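You operate a simulated robot arm through the tools that you are given. There is no shell and no other tool. Be economical: measure what you need, move in short steps, check, and stop when the job is done.

You are at the controls of a simulated two-armed robot. One attempt, no reset.

## Task
Put the dustpan on the feed table top away on the ledge of the corner cabinet. Put one of the route markers from the shelf v96 in the inside of the refund bin. Pick up the foam block from the shelf v96 with one hand, pass it to the other hand and put it on the shelf v99. Fetch the green tray divider from the sorting table top and set it on the top of the corner cabinet. Put the bench order on the labelling table top. Take the red dust pad from the packing bench top and put it on the work mat top. Fetch the mailer box from the packing bench top and set it on the layer sheet. The order is free. Set down upright: foam block, tray divider.
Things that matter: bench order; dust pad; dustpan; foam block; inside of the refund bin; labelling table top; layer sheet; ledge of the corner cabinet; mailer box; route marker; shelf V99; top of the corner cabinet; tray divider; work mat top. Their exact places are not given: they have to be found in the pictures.

It is judged by the outcome, as a careful person would: the job done as asked, and still so three seconds after it is handed in. It fails if anything else is knocked over, pushed out of place, dropped, spilled or broken. Flat cloth is picked up by pressing the open fingertips on it (5 to 10 N) and closing them slowly along it; thin cloth reads only 2 to 8 mm in the jaws.

## Robot
Two 7-joint arms with two-finger grippers on one trunk, on a base that drives. Base frame: it is fixed to the floor where the robot stands at the start and does not move with it; the origin is under the middle of the robot, x ahead of it, y to its left, z up; the surface under the hand at the start is at about z = 0.86. Readings come in m, rad, newtons and seconds.
The left shoulder is at the start at [0.05, 0.191, 1.192], the right one opposite. With the tool pointing down near the work surface each hand reaches from about 0.1 to 0.74 m from the robot's upright axis, wherever it stands, measured 20 degrees to its own side. Places, roughly: bench order [-6.75, 0.25, 1]; dust pad [-6.75, -1.25, 1]; dustpan (16x24x16 cm) [0.7, 0.1, 0.9]; foam block (19x7x12 cm) [0.8, -5.5, 1.2]; inside of the refund bin [-1.7, -5.4, 0.8]; labelling table top [-3.6, 0.8, 0.9]; layer sheet (29x30x1 cm) [-6.5, -5.4, 0.8]; ledge of the corner cabinet (16x34 cm) [-4.98, 0.66, 0.74]; mailer box (16x11x8 cm) [-6.7, -1.7, 0.9]; route marker [1, -5.25, 1.25]; shelf V99 [2.1, -5.4, 1.2]; top of the corner cabinet [-5, 0.9, 0.8]; tray divider [-7, -3, 0.75]; work mat top (24x31 cm) [-3.88, 0.58, 0.88]. Payload 2.69 kg a hand.
The TCP of each hand is the grasp point between the finger pads, 0.02 m short of the fingertips. In the tool frame z runs along the fingers and y along their closing line. Largest opening 0.1 m; the body of the gripper starts 0.063 m behind the TCP.
Orientation is that of the tool frame in the base frame, as a unit quaternion [x, y, z, w]. With the fingers straight down and closing along the base's y, the tool's x points along the base's -x, its y along +y and its z along -z.

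## Interface
- The arms move only by the tool move_arm. It takes "left_series", "right_series" or both (then of equal length, played together; a hand with none holds still); each is text: rows parted by semicolons, each of 7 numbers parted by spaces: the shift along the tool's x, y, z in m, then the turn, a rotation vector about the tool's x, y, z in rad, then the opening, from 0 (shut) to 1 (fully open). In form: x y z ax ay az fingers; .... A call has 1 to 20 rows; each row is the pose to reach, as a shift and turn from the pose commanded when the call began, along the tool's axes at that moment. Rows are played at 5 a second. More than 0.05 m and 0.15 rad between two rows, or a gripper value outside its range, and nothing of the call is played. A pose out of reach is approached as far as the arm can. The call stops where the force on the tool passes 40 N (or 10 N more than at its start, if that is more) or the arm is blocked; 0.2 s more then pass. The fingers move at their own pace (about 0.153 m/s each) and stop on an object; they squeeze with about 29 N. The grip force told is the motor's: it shows also when the fingers shut on nothing. Time passes only in rows, and 0.2 s behind the last, so rows that repeat a pose let the fingers close. The reply holds the time, the measured pose of the TCP, the force on the tool along the base axes, the opening and the grip force, in the units named above and with some noise, with the torque about the TCP (base axes, N m) and any sound that the robot's microphone picked up, and new pictures: "show" is both (left out), scene, wrist or none (wrist: the cameras of the hands that moved).
- Cameras (640 x 400 px; columns grow to the right, rows downward): "scene" is now at [0.1446, 0.0026, 1.3792]; the picture's right is [0.12, -0.99, 0.00], its down [-0.51, -0.06, -0.86] and it looks along [0.85, 0.10, -0.52] (base axes); focal length 270 px, centre (320, 200). "left" rides on the left gripper at [0.07, 0.019, -0.099] in its tool frame; the picture's right is [-0.26, 0.97, 0.00], its down [-0.75, -0.20, -0.63] and it looks along [-0.61, -0.16, 0.78] (tool axes); focal length 230 px, centre (320, 200). "right" rides on the right gripper at [0.07, -0.019, -0.099] in its tool frame; the picture's right is [0.26, 0.97, 0.00], its down [-0.75, 0.20, -0.63] and it looks along [-0.61, 0.16, 0.78] (tool axes); focal length 230 px, centre (320, 200).
- move_column(by): slides the trunk up (or, below 0, down) by that many m; the arms and the scene camera ride with it, the base frame stays. It gives what a move gives, with no picture.
- base_move(legs): drives the robot by 1 to 6 legs, each [ahead, left, turn to the left] in m, m and rad, along the robot's own axes; the way and the turn of a leg run together, so that a leg with both is an arc; at most 1.5 m and 3.142 rad a leg. The arms and the cameras ride along, it lands a little off, and it stops where it bumps. It gives what a move gives, and a new picture of the scene camera.
- turn_head(pan, tilt): turns the head with the scene camera to pan (to the left, within 1.396 rad either way) and tilt (down, from -0.506 to 1.204), counted from straight ahead of the robot. It gives what a move gives, and a new picture of the scene camera.
- locate(camera, pixels): there is no depth. For up to 12 entries [column, row, z] of the newest picture of that camera ("zoom" is the newest enlarged one), the place [x, y] in the base frame at which the ray of that pixel passes the height z, good to about 0.003 m, but the place of the scene camera against the robot may be out by one fixed shift of up to 0.025 m in any direction. It takes no simulated time.
- inspect(camera, box): a new picture of the part [left, top, right, bottom] of that camera's present view, enlarged. It takes no simulated time.
- hand_in(): hands the job in; it is judged then, once.

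Keep the steps short. Do not move on a guess: measure, check each grasp and each placing, and mend mistakes. In all there are 145 turns and 260 pictures (those below and enlarged ones count). Leave the grippers open and the arms clear of the work at the hand-in unless told otherwise, and finish with a single line.

The tools are called after "Call:" as a command line: name --argument value ..., lists and objects as JSON in quotes. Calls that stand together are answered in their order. move_arm: Moves the arms, as the interface text tells. Its arguments: {"type":"object","properties":{"left_series":{"type":"string"},"right_series":{"type":"string"},"show":{"type":"string","enum":["both","scene","wrist","none"]}},"required":[]} The other tools are called the same way: move_column (by) slides the trunk up or down; base_move (legs) drives the base; turn_head (pan, tilt) turns the head that bears the scene camera; locate (camera, pixels) gives the place at which the rays of pixels pass given heights; inspect (camera, box) takes an enlarged picture of a part of a camera's view; hand_in () hands the job in.

At the start:

```text
t: 0.0
left_ee_pos: [0.492, 0.3273, 1.1053]
left_orientation: [-0.001, 1.0, 0.0, -0.001]
left_force: [-0.4, -0.3, 0.6]
left_ft_torque: [0.0, -0.01, 0.0]
left_width: 0.1
left_grasp_force: 0.1
right_ee_pos: [0.4354, -0.0942, 1.1595]
right_orientation: [0.0, 1.0, 0.0, 0.001]
right_force: [0.0, 0.2, 0.0]
right_ft_torque: [0.01, 0.03, -0.01]
right_width: 0.0999
right_grasp_force: 0.0
trunk travel left (down, up): [-0.25, 0.073]
robot x, y, heading: [0.0002, 0.001, -0.002]
head pan, tilt: [0.117, 0.541]
```

scene: 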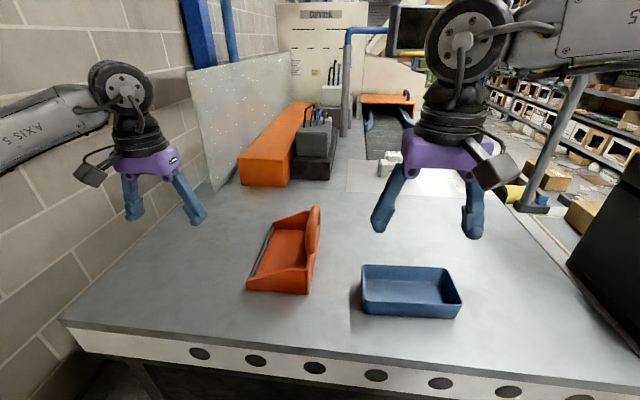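
right: 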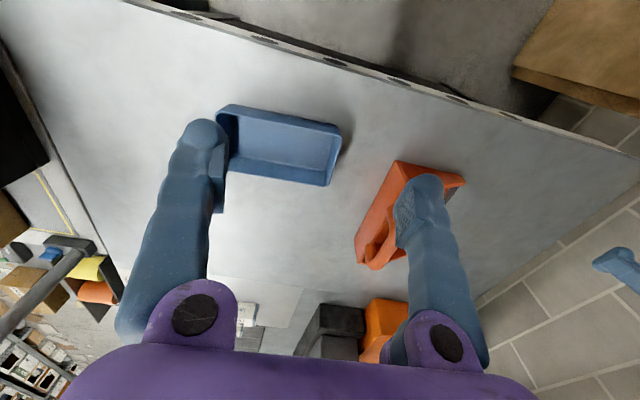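
left: 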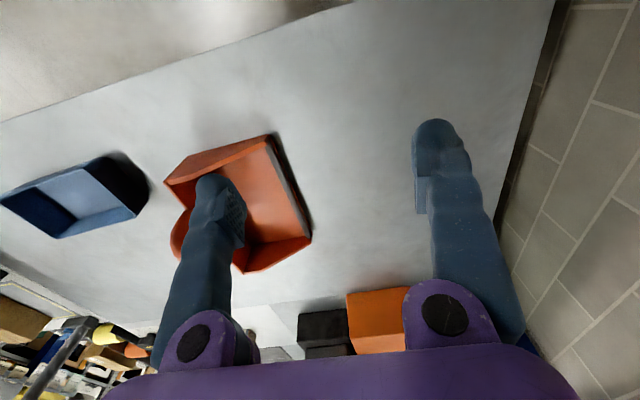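

I see the orange dustpan near (285,250) in the scene. I enlarge it and measure it first.

Call:
inspect --camera "scene" --box '[200, 180, 380, 310]'

Call:
inspect --camera "left" --box '[140, 110, 340, 290]'

Call:
locate --camera "left" --pixels '[[165, 182, 0.86], [272, 135, 0.86], [312, 241, 0.86], [245, 274, 0.86], [175, 230, 0.95]]'

Call:
locate --camera "scene" --pixels '[[247, 290, 0.86], [307, 294, 0.86], [275, 223, 0.86], [316, 208, 0.96]]'

```text
3.08 times, centred on (290, 245) of scene
```

zoom: 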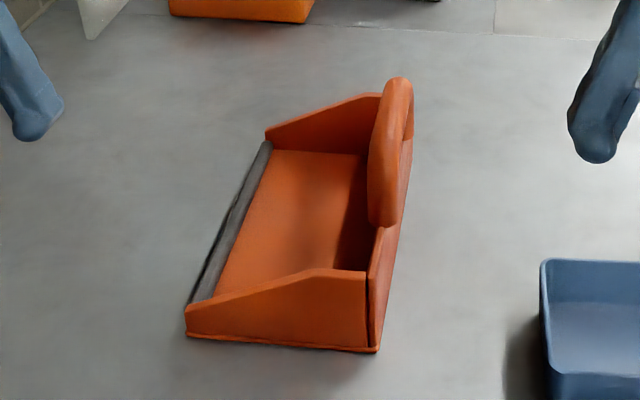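

```text
2.22 times, centred on (240, 200) of left
```

zoom: 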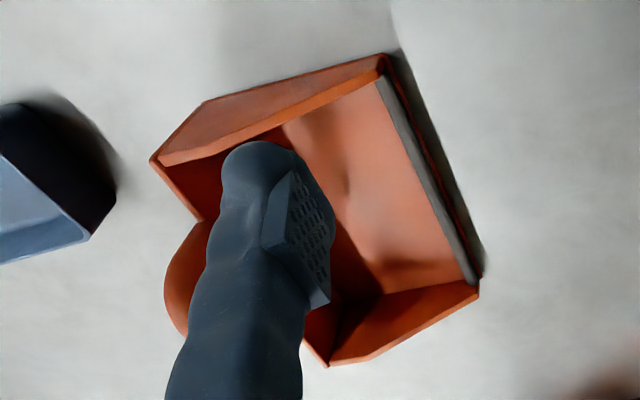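

```text
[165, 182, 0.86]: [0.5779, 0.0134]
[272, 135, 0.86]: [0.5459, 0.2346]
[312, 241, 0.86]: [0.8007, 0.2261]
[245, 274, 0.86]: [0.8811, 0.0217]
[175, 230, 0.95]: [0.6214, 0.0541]
```

```text
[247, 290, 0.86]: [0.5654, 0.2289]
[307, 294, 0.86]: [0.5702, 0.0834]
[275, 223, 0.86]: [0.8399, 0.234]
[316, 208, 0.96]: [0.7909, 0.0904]
```

Dustpan runs about x 0.56–0.80, y 0.08–0.23, with an arch handle over its right wall. I move the left hand over the handle and measure with the wrist camera.

Call:
move_arm --left_series "-0.04 -0.05 0 0 0 0 1; -0.08 -0.09 0 0 0 0 1; -0.11 -0.13 0 0 0 0 1; -0.11 -0.17 0 0 0 0 1; -0.11 -0.2 0 0 0 0 1; -0.11 -0.2 0 0 0 0 1" --show "both"

```text
refused: row 1 steps farther than a row can; nothing moved
```

Call:
move_arm --left_series "-0.03 -0.04 0 0 0 0 1; -0.06 -0.08 0 0 0 0 1; -0.09 -0.12 0 0 0 0 1; -0.11 -0.16 0 0 0 0 1; -0.11 -0.2 0 0 0 0 1; -0.11 -0.2 0 0 0 0 1" --show "both"

```text
t: 1.4
left_ee_pos: [0.6013, 0.1284, 1.1042]
left_orientation: [-0.001, 1.0, -0.001, 0.0]
left_force: [0.7, 0.6, 0.0]
left_ft_torque: [-0.03, -0.03, 0.0]
left_width: 0.1
left_grasp_force: 0.0
right_ee_pos: [0.4348, -0.0929, 1.1607]
right_orientation: [0.0, 1.0, 0.0, 0.0]
right_force: [-1.1, 1.0, -0.2]
right_ft_torque: [-0.03, 0.03, -0.03]
right_width: 0.0999
right_grasp_force: 0.0
trunk travel left (down, up): [-0.25, 0.073]
robot x, y, heading: [-0.0002, 0.0012, -0.004]
head pan, tilt: [0.117, 0.541]
```

scene: 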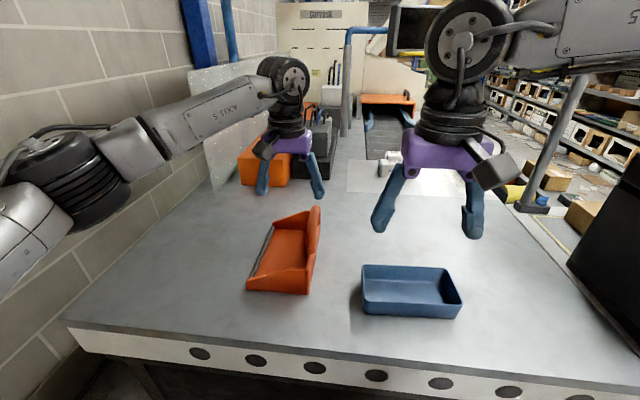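
left: 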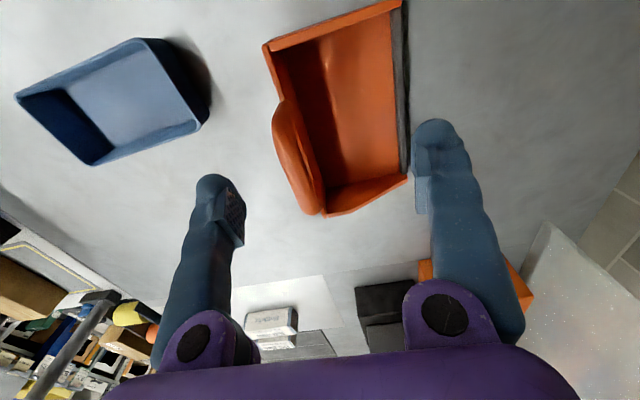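

Handle in the left wrist picture spans (280,110)-(315,210). I locate it.

Call:
locate --camera "left" --pixels '[[282, 105, 0.96], [315, 213, 0.96], [282, 105, 1.0], [315, 213, 1.0], [290, 160, 1.02], [272, 125, 1.02], [404, 165, 0.86], [390, 5, 0.88], [407, 178, 0.88]]'

Call:
inspect --camera "left" --box '[230, 60, 390, 230]'

Call:
locate --camera "scene" --pixels '[[319, 206, 1.02], [314, 245, 0.97], [306, 270, 0.94]]'

```text
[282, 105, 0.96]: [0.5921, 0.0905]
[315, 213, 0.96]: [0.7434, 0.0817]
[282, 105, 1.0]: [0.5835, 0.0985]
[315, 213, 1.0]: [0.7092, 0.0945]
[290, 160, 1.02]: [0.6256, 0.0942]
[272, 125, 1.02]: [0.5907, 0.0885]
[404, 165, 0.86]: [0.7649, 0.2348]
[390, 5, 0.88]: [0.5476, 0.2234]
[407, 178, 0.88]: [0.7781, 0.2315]
```

```text
2.35 times, centred on (310, 145) of left
```

zoom: 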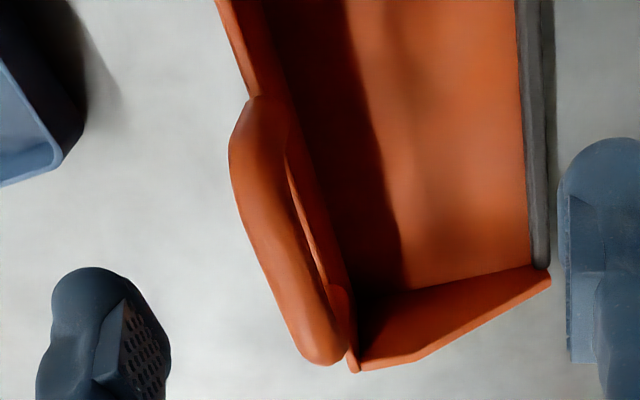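

```text
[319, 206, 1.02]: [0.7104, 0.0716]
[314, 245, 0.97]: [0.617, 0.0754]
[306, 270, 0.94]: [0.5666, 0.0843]
```

I go above the handle centre (0.665, 0.088) and come down to z 1.05 to look again.

Call:
move_arm --left_series "-0.035 -0.02 0 0 0 0 1; -0.063 -0.04 0.02 0 0 0 1; -0.063 -0.04 0.055 0 0 0 1; -0.063 -0.04 0.055 0 0 0 1" --show "both"

```text
t: 2.4
left_ee_pos: [0.6646, 0.0847, 1.0482]
left_orientation: [0.0, 1.0, 0.0, 0.001]
left_force: [-0.1, -0.5, -0.3]
left_ft_torque: [0.0, -0.02, -0.02]
left_width: 0.1
left_grasp_force: 0.0
right_ee_pos: [0.4348, -0.0942, 1.1595]
right_orientation: [0.0, 1.0, 0.001, 0.0]
right_force: [0.1, -0.6, 0.0]
right_ft_torque: [0.03, 0.0, -0.02]
right_width: 0.1
right_grasp_force: 0.0
trunk travel left (down, up): [-0.25, 0.073]
robot x, y, heading: [-0.0003, -0.0036, -0.0]
head pan, tilt: [0.117, 0.541]
```

scene: 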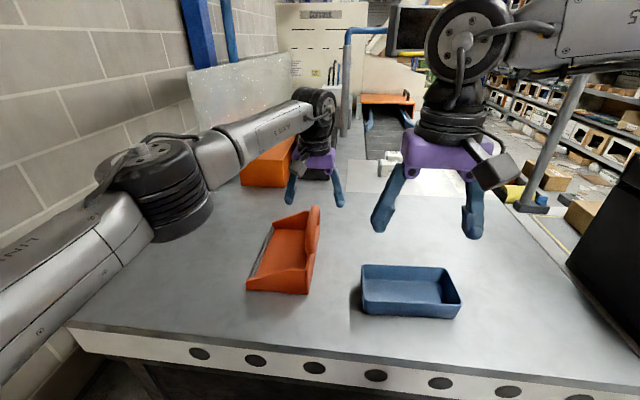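
left: 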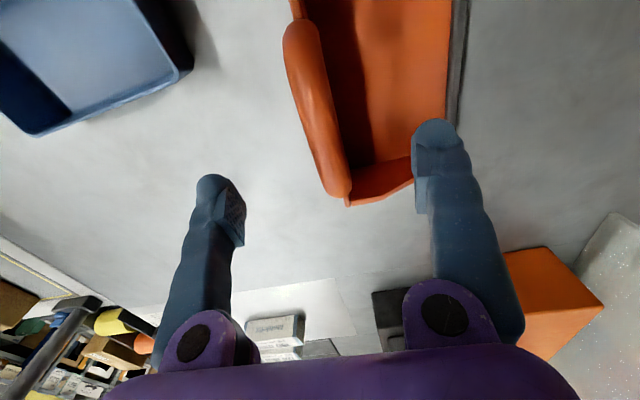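

Call:
locate --camera "left" --pixels '[[302, 22, 0.98], [342, 197, 0.98], [318, 105, 1.0], [318, 148, 1.0], [300, 148, 1.0], [337, 148, 1.0], [295, 5, 0.94], [346, 205, 0.94], [412, 183, 0.88]]'

Call:
inspect --camera "scene" --box '[230, 190, 350, 300]'

```text
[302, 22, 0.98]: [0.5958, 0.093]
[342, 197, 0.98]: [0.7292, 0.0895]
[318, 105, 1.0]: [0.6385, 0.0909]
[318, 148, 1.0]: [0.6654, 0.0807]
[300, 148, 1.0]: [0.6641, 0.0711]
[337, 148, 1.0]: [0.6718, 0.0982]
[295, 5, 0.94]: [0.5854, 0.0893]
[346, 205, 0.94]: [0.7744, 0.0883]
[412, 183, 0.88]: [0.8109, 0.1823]
```

```text
3.64 times, centred on (290, 245) of scene
```

zoom: 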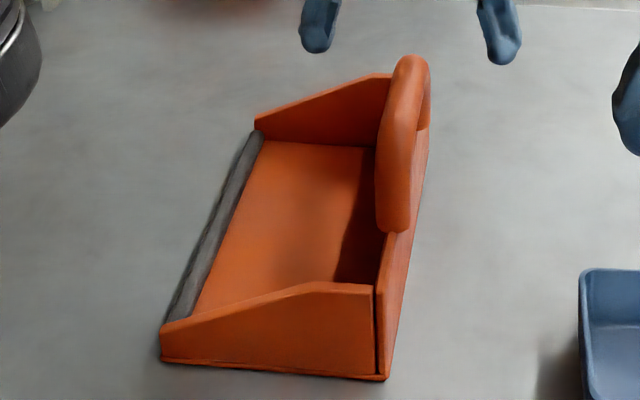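

Handle centred near y 0.085 under the hand. Down 0.05 m and close.

Call:
move_arm --left_series "0 0 0.025 0 0 0 1; 0 0 0.05 0 0 0 1; 0 0 0.05 0 0 0 0; 0 0 0.05 0 0 0 0; 0 0 0.05 0 0 0 0" --show "both"

```text
t: 3.6
left_ee_pos: [0.6644, 0.0877, 0.9977]
left_orientation: [-0.001, 1.0, 0.0, -0.001]
left_force: [0.5, -0.1, -1.3]
left_ft_torque: [-0.03, 0.03, -0.01]
left_width: 0.0168
left_grasp_force: 29.5
right_ee_pos: [0.4362, -0.0933, 1.1591]
right_orientation: [0.0, 1.0, 0.0, 0.001]
right_force: [-0.4, 0.6, -0.1]
right_ft_torque: [0.03, 0.02, -0.02]
right_width: 0.1
right_grasp_force: 0.1
trunk travel left (down, up): [-0.25, 0.073]
robot x, y, heading: [-0.0011, -0.0009, 0.002]
head pan, tilt: [0.117, 0.541]
```

scene: 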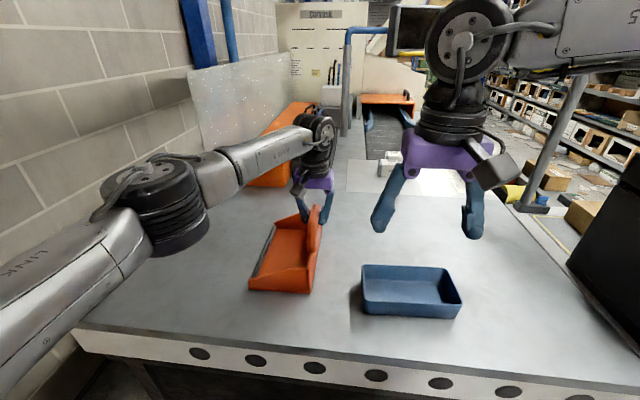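
left: 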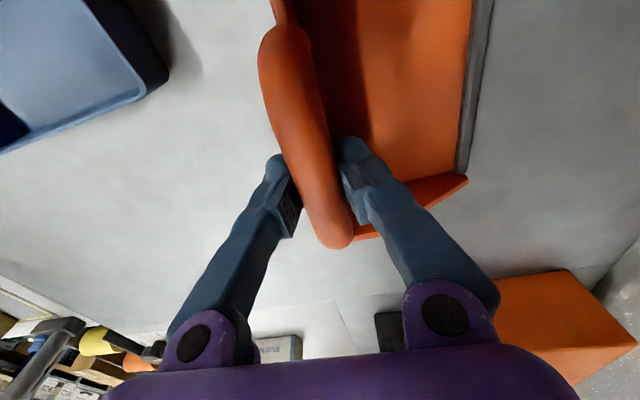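

Gripped (17 mm, 29 N). I lift it and draw it in towards the body.

Call:
move_arm --left_series "0 0 -0.03 0 0 0 0; 0 0 -0.07 0 0 0 0; 0 0 -0.11 0 0 0 0; 0 0.02 -0.15 0 0 0 0; 0.04 0.04 -0.16 0 0 0 0; 0.08 0.06 -0.16 0 0 0 0; 0.12 0.08 -0.16 0 0 0 0; 0.16 0.1 -0.16 0 0 0 0; 0.2 0.12 -0.16 0 0 0 0; 0.24 0.14 -0.16 0 0 0 0" --show "both"

Call:
turn_head --pan -1.39 --tilt 0.3

```text
t: 5.8
left_ee_pos: [0.4217, 0.2291, 1.1611]
left_orientation: [-0.002, 1.0, 0.0, 0.0]
left_force: [-0.7, 0.0, -2.0]
left_ft_torque: [-0.03, -0.01, -0.02]
left_width: 0.0158
left_grasp_force: 29.4
right_ee_pos: [0.4345, -0.0948, 1.1608]
right_orientation: [0.0, 1.0, 0.0, 0.001]
right_force: [-1.1, 0.4, -0.1]
right_ft_torque: [0.01, -0.03, -0.02]
right_width: 0.0999
right_grasp_force: 0.1
trunk travel left (down, up): [-0.25, 0.073]
robot x, y, heading: [0.0012, 0.0001, 0.0]
head pan, tilt: [0.117, 0.541]
```

scene: 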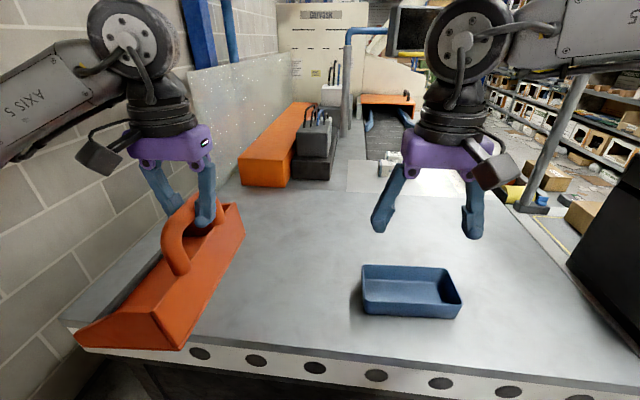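
left: 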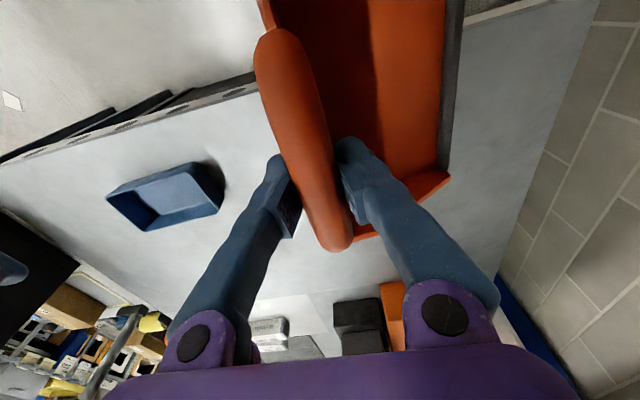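

```text
t: 7.4
left_ee_pos: [0.424, 0.2267, 1.1595]
left_orientation: [0.0, 1.0, 0.0, 0.0]
left_force: [0.3, 0.1, -1.6]
left_ft_torque: [-0.09, -0.02, -0.03]
left_width: 0.0159
left_grasp_force: 29.0
right_ee_pos: [0.4353, -0.0937, 1.1598]
right_orientation: [0.0, 1.0, 0.0, 0.001]
right_force: [-0.8, 0.3, -0.7]
right_ft_torque: [-0.01, 0.0, 0.0]
right_width: 0.1001
right_grasp_force: 0.0
trunk travel left (down, up): [-0.25, 0.073]
robot x, y, heading: [0.0032, 0.0014, 0.002]
head pan, tilt: [-1.389, 0.3]
```

scene: 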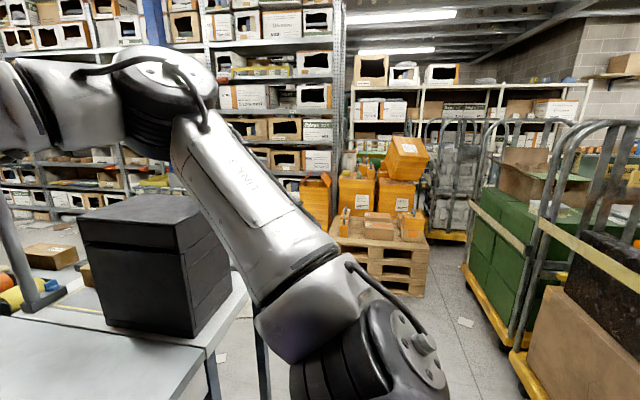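

Dustpan held. I back away from the feed table and turn right a quarter to view the room.

Call:
base_move --legs '[[-0.7, 0, 0], [0, -0.3, 0], [0, 0, -1.571]]'

Call:
turn_head --pan -1.0 --tilt 0.2

```text
t: 12.6
left_ee_pos: [-0.2731, 0.1145, 1.1607]
left_orientation: [-0.003, 1.0, 0.001, 0.0]
left_force: [0.3, -0.2, -1.6]
left_ft_torque: [-0.04, -0.01, 0.04]
left_width: 0.0155
left_grasp_force: 29.4
right_ee_pos: [-0.2589, -0.2065, 1.1589]
right_orientation: [-0.002, 1.0, 0.001, -0.001]
right_force: [0.7, -0.7, 0.1]
right_ft_torque: [0.04, 0.01, -0.03]
right_width: 0.0999
right_grasp_force: 0.0
trunk travel left (down, up): [-0.25, 0.073]
robot x, y, heading: [-0.6964, -0.1108, 0.005]
head pan, tilt: [-1.389, 0.3]
stopped in leg 2: the robot was blocked; the commanded pose is now the measured one
```

scene: 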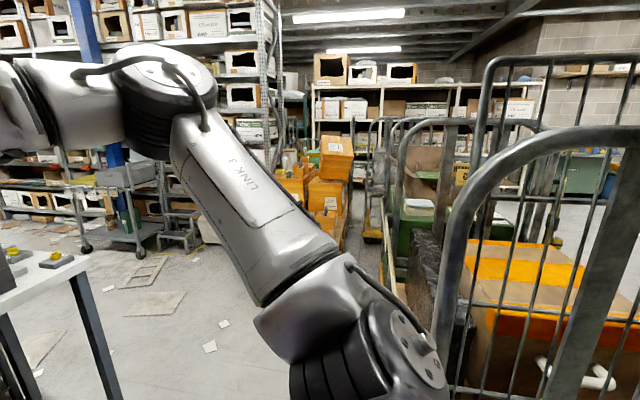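

```text
t: 13.4
left_ee_pos: [-0.2731, 0.1176, 1.1601]
left_orientation: [-0.003, 1.0, 0.0, 0.0]
left_force: [0.1, 0.1, -1.6]
left_ft_torque: [-0.05, 0.01, 0.01]
left_width: 0.0156
left_grasp_force: 29.2
right_ee_pos: [-0.2603, -0.2051, 1.16]
right_orientation: [-0.003, 1.0, 0.0, 0.001]
right_force: [-0.4, -0.1, -0.8]
right_ft_torque: [0.01, -0.02, -0.01]
right_width: 0.1001
right_grasp_force: 0.1
trunk travel left (down, up): [-0.25, 0.073]
robot x, y, heading: [-0.6966, -0.1145, 0.005]
head pan, tilt: [-1.0, 0.201]
```

scene: 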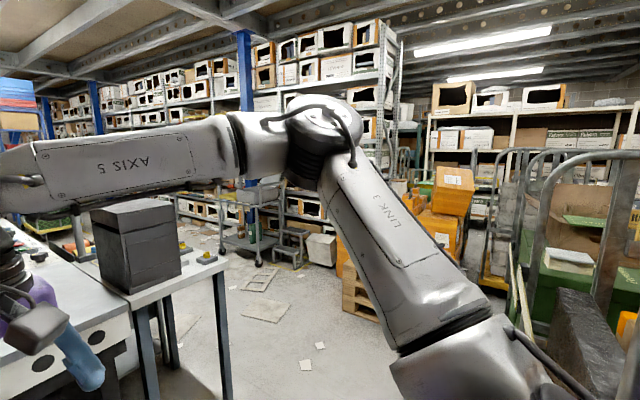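

I was blocked to the right by roll cages. I look to the left too, before turning.

Call:
turn_head --pan 1.39 --tilt 0.4

Call:
turn_head --pan -1.39 --tilt 0.7

```text
t: 15.6
left_ee_pos: [-0.2732, 0.117, 1.1588]
left_orientation: [-0.002, 1.0, 0.0, 0.001]
left_force: [0.3, -0.6, -1.9]
left_ft_torque: [-0.01, 0.0, -0.02]
left_width: 0.0156
left_grasp_force: 29.0
right_ee_pos: [-0.26, -0.2041, 1.1602]
right_orientation: [-0.004, 1.0, 0.0, 0.001]
right_force: [1.0, -0.5, 0.8]
right_ft_torque: [-0.01, 0.01, 0.03]
right_width: 0.1
right_grasp_force: 0.0
trunk travel left (down, up): [-0.25, 0.073]
robot x, y, heading: [-0.6963, -0.1119, 0.009]
head pan, tilt: [1.389, 0.4]
```

scene: 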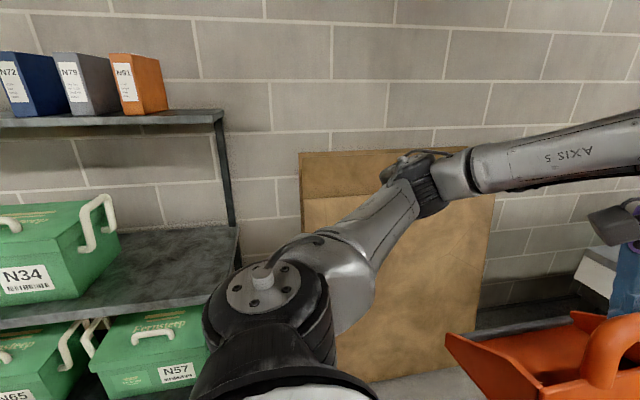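

```text
t: 18.1
left_ee_pos: [-0.2733, 0.1179, 1.1594]
left_orientation: [-0.004, 1.0, 0.0, -0.001]
left_force: [0.6, 0.3, -1.9]
left_ft_torque: [-0.04, -0.01, 0.0]
left_width: 0.0155
left_grasp_force: 28.7
right_ee_pos: [-0.2592, -0.2044, 1.161]
right_orientation: [-0.002, 1.0, -0.001, 0.001]
right_force: [-0.1, -0.6, 0.1]
right_ft_torque: [-0.01, 0.01, 0.0]
right_width: 0.1003
right_grasp_force: 0.1
trunk travel left (down, up): [-0.25, 0.073]
robot x, y, heading: [-0.693, -0.1096, -0.002]
head pan, tilt: [-1.389, 0.7]
```

scene: 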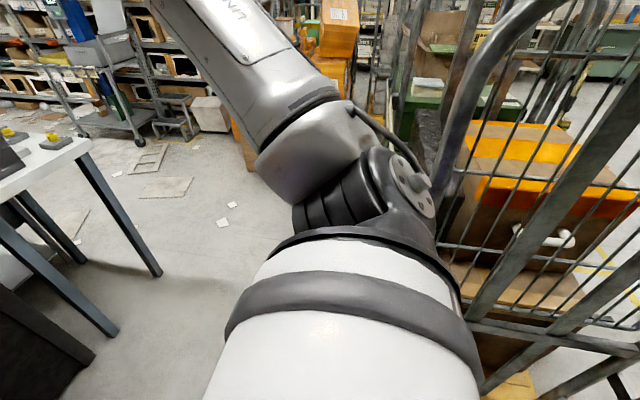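

I go forward a bit into the clear gap and turn right to face along -y.

Call:
base_move --legs '[[0.1, 0.1, 0], [0.3, 0, 0], [0, 0, -1.571]]'

Call:
turn_head --pan -1.2 --tilt 0.3

Call:
turn_head --pan 0.0 --tilt 0.3

```text
t: 25.1
left_ee_pos: [-0.0667, -0.4315, 1.1599]
left_orientation: [0.702, 0.712, 0.0, 0.0]
left_force: [-0.2, -0.2, -1.6]
left_ft_torque: [-0.02, 0.07, 0.01]
left_width: 0.0155
left_grasp_force: 29.1
right_ee_pos: [-0.3873, -0.4477, 1.1599]
right_orientation: [0.703, 0.711, -0.001, 0.001]
right_force: [0.5, 0.5, 0.5]
right_ft_torque: [0.0, 0.05, 0.02]
right_width: 0.1
right_grasp_force: 0.1
trunk travel left (down, up): [-0.25, 0.073]
robot x, y, heading: [-0.3008, -0.0084, -1.561]
head pan, tilt: [-1.389, 0.7]
```

scene: 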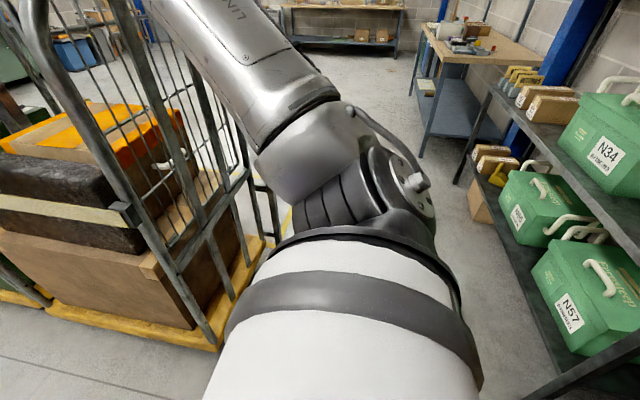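

```text
t: 25.9
left_ee_pos: [-0.0657, -0.4296, 1.1606]
left_orientation: [0.702, 0.712, 0.0, 0.0]
left_force: [0.2, 0.1, -1.3]
left_ft_torque: [0.01, 0.05, 0.04]
left_width: 0.0154
left_grasp_force: 29.1
right_ee_pos: [-0.3876, -0.4467, 1.16]
right_orientation: [0.702, 0.712, 0.0, 0.001]
right_force: [0.2, -0.4, -0.2]
right_ft_torque: [0.03, 0.01, 0.02]
right_width: 0.0998
right_grasp_force: 0.0
trunk travel left (down, up): [-0.25, 0.073]
robot x, y, heading: [-0.2983, -0.0121, -1.563]
head pan, tilt: [-1.201, 0.3]
```

scene: 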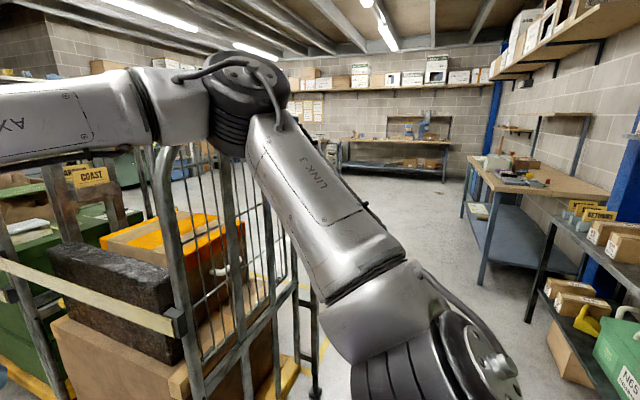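

```text
t: 27.4
left_ee_pos: [-0.0656, -0.4314, 1.1597]
left_orientation: [0.702, 0.712, 0.001, -0.001]
left_force: [0.6, 1.0, -1.4]
left_ft_torque: [-0.02, 0.03, -0.04]
left_width: 0.0152
left_grasp_force: 28.8
right_ee_pos: [-0.3879, -0.4463, 1.1594]
right_orientation: [0.703, 0.711, -0.001, 0.001]
right_force: [0.5, -1.4, 0.3]
right_ft_torque: [0.0, -0.02, -0.01]
right_width: 0.1
right_grasp_force: 0.1
trunk travel left (down, up): [-0.25, 0.073]
robot x, y, heading: [-0.2945, -0.0101, -1.564]
head pan, tilt: [0.0, 0.3]
```

scene: 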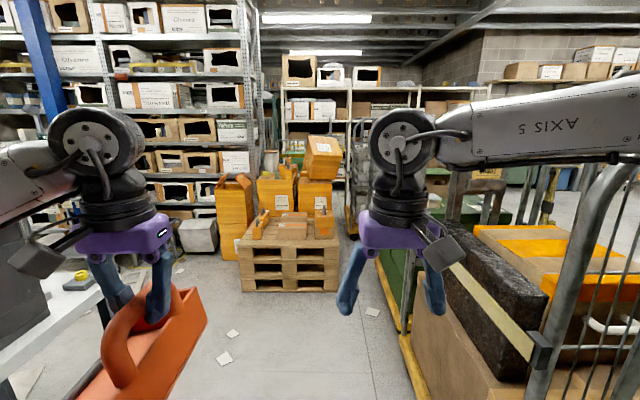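

I tilt down to the right again to measure the corridor toward -x.

Call:
turn_head --pan -1.389 --tilt 0.55

```text
t: 28.9
left_ee_pos: [-0.0654, -0.4308, 1.16]
left_orientation: [0.702, 0.712, 0.0, 0.0]
left_force: [0.9, 0.2, -1.8]
left_ft_torque: [-0.01, 0.03, -0.04]
left_width: 0.0151
left_grasp_force: 29.0
right_ee_pos: [-0.388, -0.4462, 1.16]
right_orientation: [0.702, 0.712, 0.0, 0.001]
right_force: [0.7, -0.8, -0.8]
right_ft_torque: [-0.01, 0.03, -0.01]
right_width: 0.1001
right_grasp_force: 0.1
trunk travel left (down, up): [-0.25, 0.073]
robot x, y, heading: [-0.2978, -0.0124, -1.557]
head pan, tilt: [-1.389, 0.55]
```

scene: 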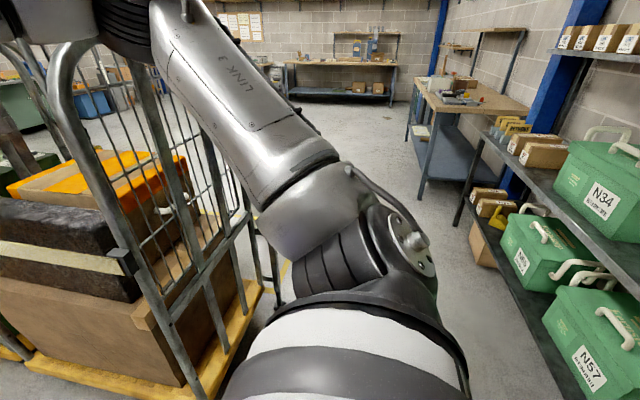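

Call:
locate --camera "scene" --pixels '[[262, 288, 0.1], [215, 398, 0.1], [277, 305, 0.02], [455, 225, 0.0], [450, 200, 0.45], [548, 338, 0.45], [418, 198, 0.0], [407, 138, 0.0], [391, 107, 0.0], [520, 113, 0.86], [490, 100, 0.86]]'

```text
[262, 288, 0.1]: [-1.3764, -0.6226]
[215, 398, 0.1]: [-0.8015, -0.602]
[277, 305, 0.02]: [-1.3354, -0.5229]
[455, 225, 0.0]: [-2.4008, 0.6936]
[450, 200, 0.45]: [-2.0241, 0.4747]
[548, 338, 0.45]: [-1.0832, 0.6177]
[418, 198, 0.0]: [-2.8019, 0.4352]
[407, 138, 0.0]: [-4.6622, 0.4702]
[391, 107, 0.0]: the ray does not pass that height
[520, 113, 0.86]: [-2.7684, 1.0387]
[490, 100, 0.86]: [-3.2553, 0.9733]
```

Corridor is clear between cage (y ≈ -0.57) and shelving (y ≈ 0.55). I turn to face -x and drive along y ≈ 0.

Call:
base_move --legs '[[-0.02, 0, 0], [0, 0, -1.571], [1.2, 0, 0], [0.8, 0.3, 0]]'

Call:
turn_head --pan -0.3 --tilt 0.4

```text
t: 43.4
left_ee_pos: [-2.7416, -0.5081, 1.16]
left_orientation: [1.0, -0.006, 0.001, 0.0]
left_force: [1.2, 0.4, -1.9]
left_ft_torque: [0.06, 0.02, -0.04]
left_width: 0.0147
left_grasp_force: 29.2
right_ee_pos: [-2.7488, -0.1873, 1.1593]
right_orientation: [1.0, -0.008, 0.001, -0.001]
right_force: [0.6, 0.1, 0.4]
right_ft_torque: [-0.02, 0.0, -0.01]
right_width: 0.1
right_grasp_force: 0.1
trunk travel left (down, up): [-0.25, 0.073]
robot x, y, heading: [-2.313, -0.2892, 3.128]
head pan, tilt: [-1.389, 0.55]
```

scene: 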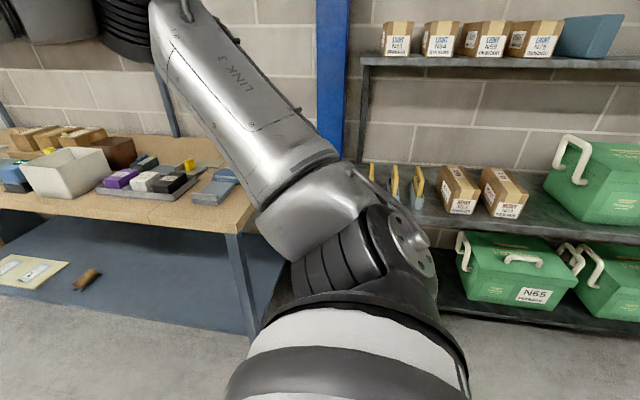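

```text
t: 44.7
left_ee_pos: [-2.7406, -0.5076, 1.1599]
left_orientation: [1.0, -0.005, 0.0, 0.0]
left_force: [-0.9, 0.7, -1.7]
left_ft_torque: [0.01, -0.01, 0.02]
left_width: 0.0144
left_grasp_force: 28.3
right_ee_pos: [-2.7484, -0.187, 1.1603]
right_orientation: [1.0, -0.007, -0.001, 0.0]
right_force: [-0.2, -0.1, 0.6]
right_ft_torque: [0.03, 0.02, -0.01]
right_width: 0.1001
right_grasp_force: 0.0
trunk travel left (down, up): [-0.25, 0.073]
robot x, y, heading: [-2.3145, -0.2842, 3.124]
head pan, tilt: [-0.3, 0.4]
```

scene: 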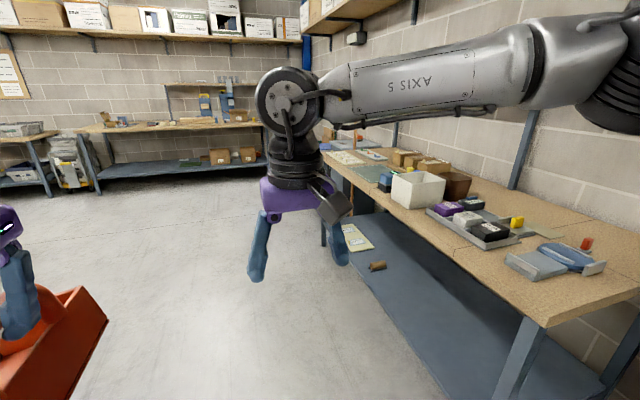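

Clear floor ahead. I drive to x ≈ -5 and turn to face the corner cabinet (+y).

Call:
base_move --legs '[[1.4, 0.1, 0], [1.25, 0, 0], [0, 0, -1.571]]'

Call:
turn_head --pan 0.0 --tilt 0.6

```text
t: 61.5
left_ee_pos: [-5.1679, 0.1401, 1.1603]
left_orientation: [-0.687, 0.727, 0.001, 0.0]
left_force: [0.5, -0.2, -2.5]
left_ft_torque: [-0.02, -0.03, 0.01]
left_width: 0.0144
left_grasp_force: 29.3
right_ee_pos: [-4.8469, 0.1307, 1.1594]
right_orientation: [-0.686, 0.728, 0.001, 0.001]
right_force: [0.0, -0.5, 0.7]
right_ft_torque: [0.02, 0.01, -0.01]
right_width: 0.1002
right_grasp_force: 0.0
trunk travel left (down, up): [-0.25, 0.073]
robot x, y, heading: [-4.9643, -0.2953, 1.505]
head pan, tilt: [-0.3, 0.4]
```

scene: 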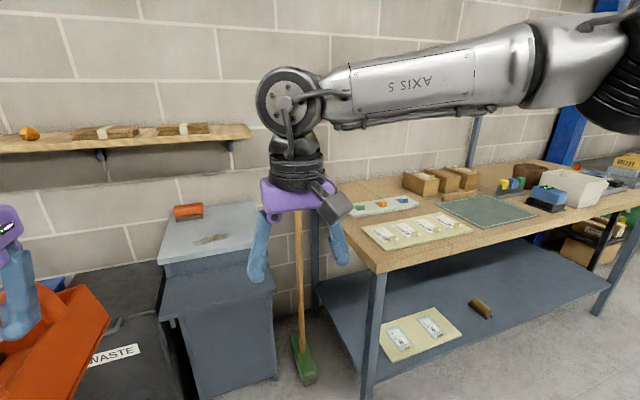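

```text
t: 62.3
left_ee_pos: [-5.168, 0.1396, 1.1612]
left_orientation: [-0.686, 0.727, -0.001, -0.002]
left_force: [-0.2, -0.2, -1.2]
left_ft_torque: [-0.04, -0.07, -0.01]
left_width: 0.0145
left_grasp_force: 29.0
right_ee_pos: [-4.846, 0.1314, 1.1597]
right_orientation: [-0.686, 0.728, 0.0, 0.001]
right_force: [1.1, 0.2, -0.3]
right_ft_torque: [0.0, 0.0, 0.02]
right_width: 0.0999
right_grasp_force: 0.0
trunk travel left (down, up): [-0.25, 0.073]
robot x, y, heading: [-4.9656, -0.2961, 1.515]
head pan, tilt: [0.0, 0.6]
```

scene: 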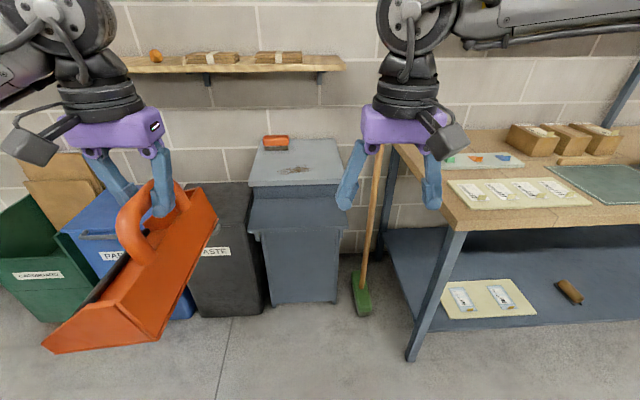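

I see the cabinet: top at (295,165), ledge in front at about (300,208). I measure the corners.

Call:
locate --camera "scene" --pixels '[[248, 228, 0.74], [348, 228, 0.74], [252, 196, 0.74], [343, 194, 0.74], [249, 187, 0.8], [341, 183, 0.8], [258, 142, 0.8], [330, 140, 0.8], [358, 290, 0.0]]'

Call:
inspect --camera "scene" --box '[220, 120, 380, 260]'

```text
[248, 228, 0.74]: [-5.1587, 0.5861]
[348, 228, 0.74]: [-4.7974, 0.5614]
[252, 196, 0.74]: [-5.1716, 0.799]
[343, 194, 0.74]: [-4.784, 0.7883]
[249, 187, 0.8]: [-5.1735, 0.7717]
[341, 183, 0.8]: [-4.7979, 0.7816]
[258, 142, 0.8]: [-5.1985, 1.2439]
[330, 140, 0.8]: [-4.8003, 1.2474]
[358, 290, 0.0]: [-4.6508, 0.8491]
```

```text
2.86 times, centred on (300, 190) of scene
```

zoom: 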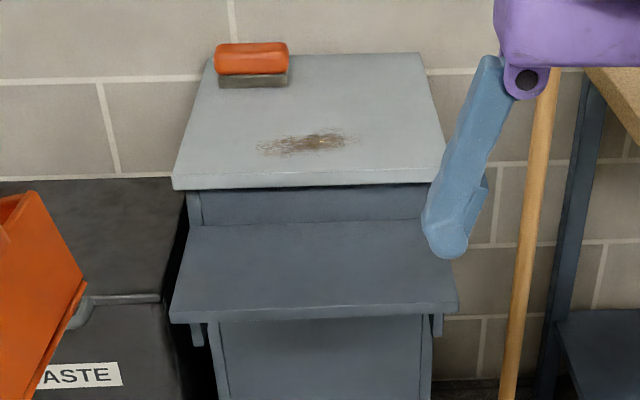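

I straighten and drive closer (robot to about (-4.93, 0.08), heading +y).

Call:
base_move --legs '[[0, 0, 0.056], [0.375, -0.03, 0]]'

Call:
inspect --camera "right" --box '[0, 0, 640, 400]'

Call:
inspect --camera "left" --box '[0, 0, 640, 400]'

```text
t: 65.1
left_ee_pos: [-5.1584, 0.5089, 1.1596]
left_orientation: [-0.705, 0.71, 0.0, -0.001]
left_force: [-0.1, 0.4, -1.0]
left_ft_torque: [-0.05, -0.04, 0.0]
left_width: 0.0142
left_grasp_force: 28.5
right_ee_pos: [-4.8369, 0.5181, 1.1595]
right_orientation: [-0.704, 0.71, 0.0, 0.0]
right_force: [0.3, 0.1, -0.3]
right_ft_torque: [-0.02, 0.03, -0.01]
right_width: 0.1002
right_grasp_force: 0.0
trunk travel left (down, up): [-0.25, 0.073]
robot x, y, heading: [-4.9318, 0.0823, 1.564]
head pan, tilt: [0.0, 0.6]
```

scene: 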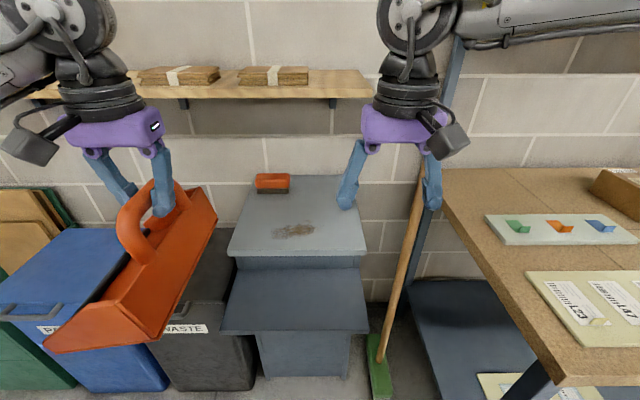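

```text
1.00 times, centred on (320, 200) of right (not enlarged: the box is as wide or as high as the picture)
```

zoom: 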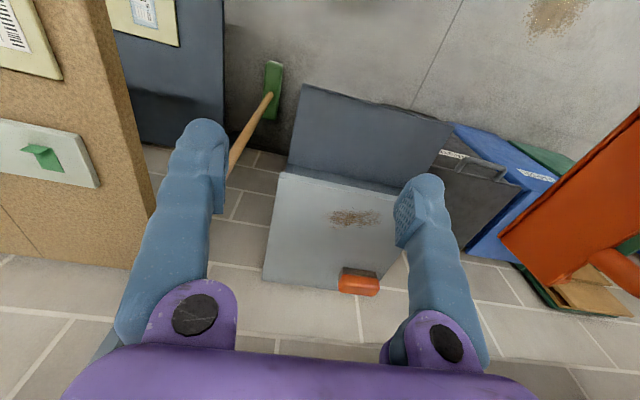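

```text
1.00 times, centred on (320, 200) of left (not enlarged: the box is as wide or as high as the picture)
```

zoom: 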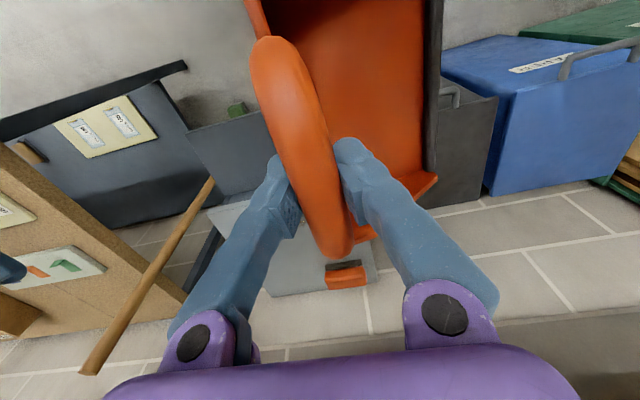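

I locate ledge corners with the right wrist camera.

Call:
locate --camera "right" --pixels '[[310, 85, 0.74], [453, 122, 0.74], [283, 172, 0.8], [283, 172, 0.85], [398, 193, 0.8], [263, 279, 0.8], [263, 279, 0.85], [288, 165, 0.74]]'

Call:
locate --camera "scene" --pixels '[[221, 330, 0.74], [369, 332, 0.74], [227, 254, 0.8], [366, 251, 0.8], [227, 254, 0.85], [366, 251, 0.85], [258, 176, 0.8], [343, 175, 0.8], [258, 176, 0.85], [343, 175, 0.85]]'

```text
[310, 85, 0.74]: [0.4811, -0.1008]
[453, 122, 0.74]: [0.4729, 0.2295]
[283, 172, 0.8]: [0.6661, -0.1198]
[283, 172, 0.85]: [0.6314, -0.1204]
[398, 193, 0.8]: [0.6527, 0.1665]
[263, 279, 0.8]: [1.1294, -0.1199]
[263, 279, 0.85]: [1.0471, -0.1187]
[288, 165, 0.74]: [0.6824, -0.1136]
```

```text
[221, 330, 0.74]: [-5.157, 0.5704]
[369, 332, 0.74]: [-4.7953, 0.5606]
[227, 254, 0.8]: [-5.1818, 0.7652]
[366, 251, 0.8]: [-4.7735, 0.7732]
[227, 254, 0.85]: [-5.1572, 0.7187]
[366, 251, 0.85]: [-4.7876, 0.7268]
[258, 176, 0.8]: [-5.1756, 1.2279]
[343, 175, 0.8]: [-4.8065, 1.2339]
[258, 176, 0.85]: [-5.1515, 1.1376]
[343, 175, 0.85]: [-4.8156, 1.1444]
```

The ledge spans x about -5.158..-4.828, front edge y ≈ 0.56. I turn the dustpan a quarter clockwise so that its long side lies along the ledge, and draw the right hand back.

Call:
move_arm --left_series "0 0 0 0 0 0.14 0; 0 0 0 0 0 0.28 0; 0 0 0 0 0 0.42 0; 0 0 0 0 0 0.56 0; 0 0 0 0 0 0.7 0; 0 0 0 0 0 0.84 0; 0 0 0 0 0 0.98 0; 0 0 0 0 0 1.12 0; 0 0 0 0 0 1.26 0; 0 0 0 0 0 1.4 0; 0 0 0 0 0 1.54 0; 0 0 0 0 0 1.578 0; 0 0 0 0 0 1.578 0" --right_series "0.03 0 0 0 0 0 1; 0.06 0 0 0 0 0 1; 0.09 0 0 0 0 0 1; 0.12 0 0 0 0 0 1; 0.14 0 0 0 0 0 1; 0.14 0 0 0 0 0 1; 0.14 0 0 0 0 0 1; 0.14 0 0 0 0 0 1; 0.14 0 0 0 0 0 1; 0.14 0 0 0 0 0 1; 0.14 0 0 0 0 0 1; 0.14 0 0 0 0 0 1; 0.14 0 0 0 0 0 1" --show "both"

```text
t: 67.9
left_ee_pos: [-5.0758, 0.3968, 1.1462]
left_orientation: [0.007, 1.0, 0.0, 0.0]
left_force: [0.6, 0.8, -2.3]
left_ft_torque: [-0.02, -0.04, -0.01]
left_width: 0.014
left_grasp_force: 28.8
left hand out of reach, approached as far as the arm can: row 8, 9, 10, 11, 12, 13
right_ee_pos: [-4.8371, 0.3762, 1.1584]
right_orientation: [-0.703, 0.711, 0.001, 0.001]
right_force: [-0.9, -0.2, 0.0]
right_ft_torque: [-0.03, -0.01, 0.01]
right_width: 0.0999
right_grasp_force: 0.0
trunk travel left (down, up): [-0.25, 0.073]
robot x, y, heading: [-4.9342, 0.0835, 1.562]
head pan, tilt: [0.0, 0.6]
```

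scene: 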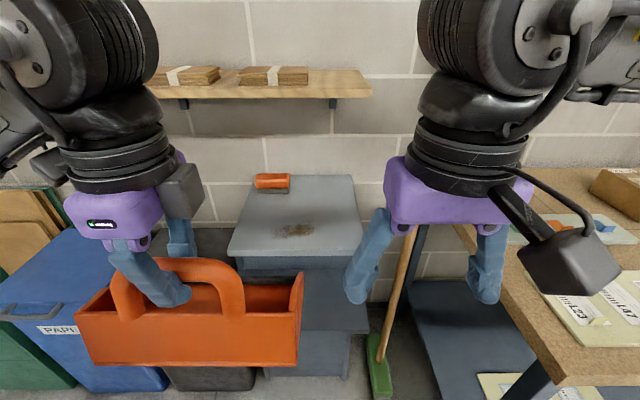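
right: 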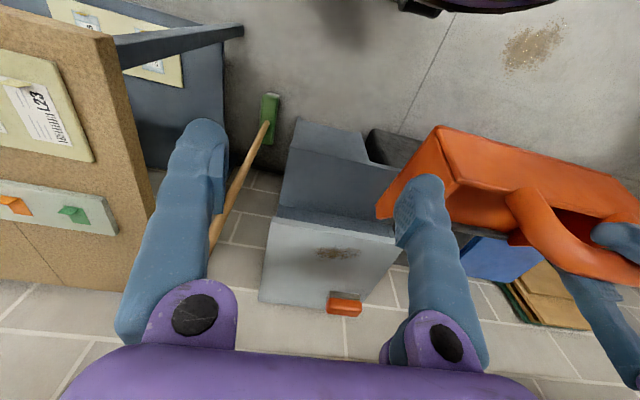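
left: 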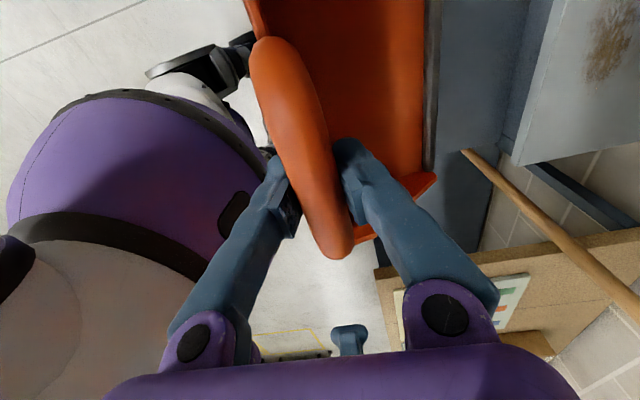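

The turn succeeded but the hand was drawn in by reach limits. I move it a little lower and to the right to see how it follows.

Call:
move_arm --left_series "-0.03 0 0.03 0 0 0 0; -0.06 0 0.06 0 0 0 0; -0.06 0 0.06 0 0 0 0" --show "none"

```text
t: 68.7
left_ee_pos: [-5.0177, 0.3935, 1.0884]
left_orientation: [0.007, 1.0, 0.0, 0.0]
left_force: [-0.4, -0.2, -2.1]
left_ft_torque: [-0.04, 0.01, 0.03]
left_width: 0.0139
left_grasp_force: 29.1
right_ee_pos: [-4.8374, 0.3762, 1.1591]
right_orientation: [-0.703, 0.711, 0.001, 0.001]
right_force: [0.5, 0.2, -0.5]
right_ft_torque: [-0.02, -0.06, 0.01]
right_width: 0.1003
right_grasp_force: 0.1
trunk travel left (down, up): [-0.25, 0.073]
robot x, y, heading: [-4.9349, 0.0837, 1.557]
head pan, tilt: [0.0, 0.6]
```

Call:
inspect --camera "right" --box '[220, 90, 460, 340]'

Call:
locate --camera "right" --pixels '[[275, 207, 0.78], [275, 207, 0.8], [275, 207, 0.82], [275, 207, 0.85], [300, 118, 0.74], [300, 118, 0.72]]'

```text
1.60 times, centred on (340, 215) of right
```

zoom: 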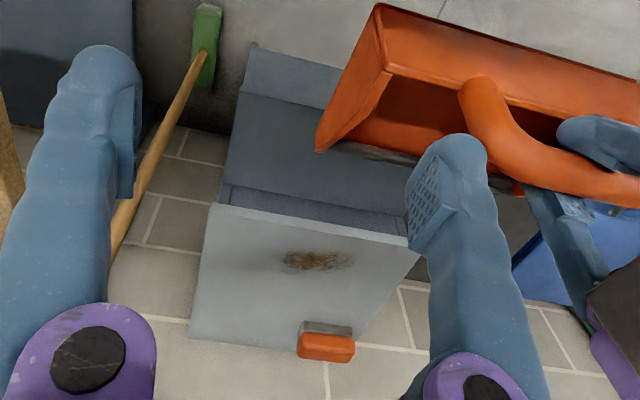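

```text
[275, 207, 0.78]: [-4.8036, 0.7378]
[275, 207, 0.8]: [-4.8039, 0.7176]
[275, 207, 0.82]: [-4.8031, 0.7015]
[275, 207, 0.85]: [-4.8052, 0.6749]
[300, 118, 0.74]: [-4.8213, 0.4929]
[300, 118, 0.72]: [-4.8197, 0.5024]
```

Call:
locate --camera "right" --pixels '[[270, 217, 0.78], [270, 217, 0.8], [270, 217, 0.82], [270, 217, 0.85], [292, 148, 0.74], [292, 148, 0.72], [284, 206, 0.74], [259, 302, 0.8], [259, 302, 0.82], [295, 120, 0.74]]'

Call:
inspect --camera "scene" --box '[200, 160, 400, 360]'

```text
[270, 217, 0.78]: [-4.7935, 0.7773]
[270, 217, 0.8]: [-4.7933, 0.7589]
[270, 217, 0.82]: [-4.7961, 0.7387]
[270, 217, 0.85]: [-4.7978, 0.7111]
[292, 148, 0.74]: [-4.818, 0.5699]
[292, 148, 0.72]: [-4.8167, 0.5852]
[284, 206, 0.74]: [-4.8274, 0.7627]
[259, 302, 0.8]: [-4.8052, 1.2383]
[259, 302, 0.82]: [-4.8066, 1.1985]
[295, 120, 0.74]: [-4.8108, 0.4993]
```

```text
2.00 times, centred on (300, 260) of scene
```

zoom: 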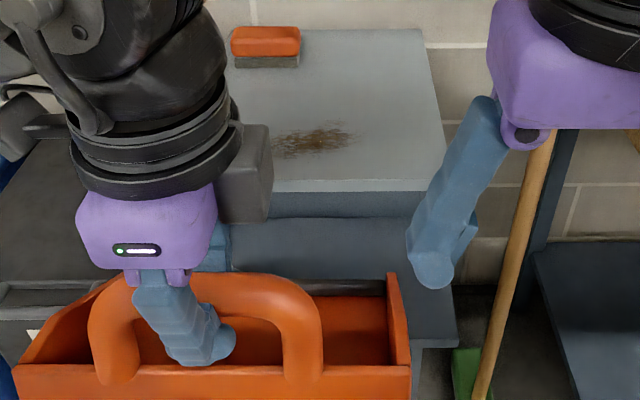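

Ledge front edge y = 0.57, cabinet top front ≈ 0.72 at z ≈ 0.83. I bring the pan over the ledge.

Call:
move_arm --left_series "-0.01 0.03 0.02 0 0 0 0; -0.014 0.07 0.04 0 0 0 0; -0.014 0.11 0.06 0 0 0 0; -0.014 0.15 0.08 0 0 0 0; -0.014 0.16 0.11 0 0 0 0; -0.014 0.16 0.11 0 0 0 0" --show "both"

```text
t: 70.1
left_ee_pos: [-5.0099, 0.4223, 1.0683]
left_orientation: [0.004, 1.0, 0.0, 0.001]
left_force: [0.6, -0.3, -2.2]
left_ft_torque: [0.0, 0.04, 0.01]
left_width: 0.0138
left_grasp_force: 28.9
left hand out of reach, approached as far as the arm can: row 2, 3, 4, 5, 6
right_ee_pos: [-4.8376, 0.377, 1.1585]
right_orientation: [-0.703, 0.711, 0.001, 0.001]
right_force: [0.6, 0.4, -0.2]
right_ft_torque: [-0.02, 0.0, -0.03]
right_width: 0.1001
right_grasp_force: 0.0
trunk travel left (down, up): [-0.25, 0.073]
robot x, y, heading: [-4.9309, 0.0833, 1.557]
head pan, tilt: [0.0, 0.6]
```

scene: 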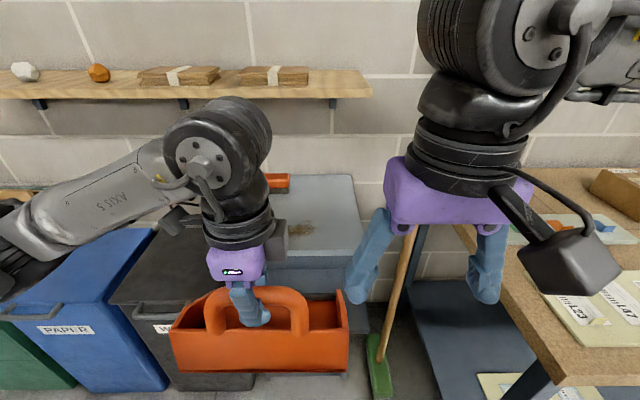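
left: 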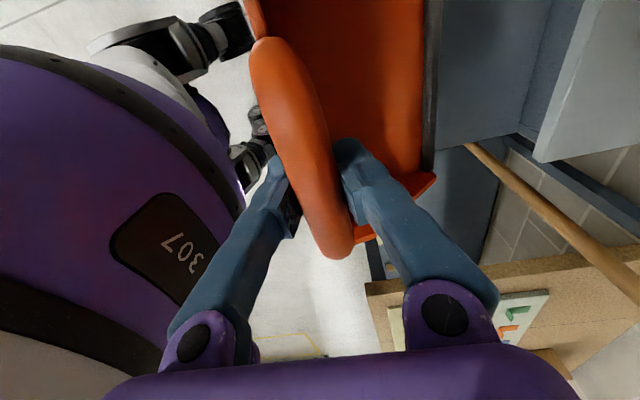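

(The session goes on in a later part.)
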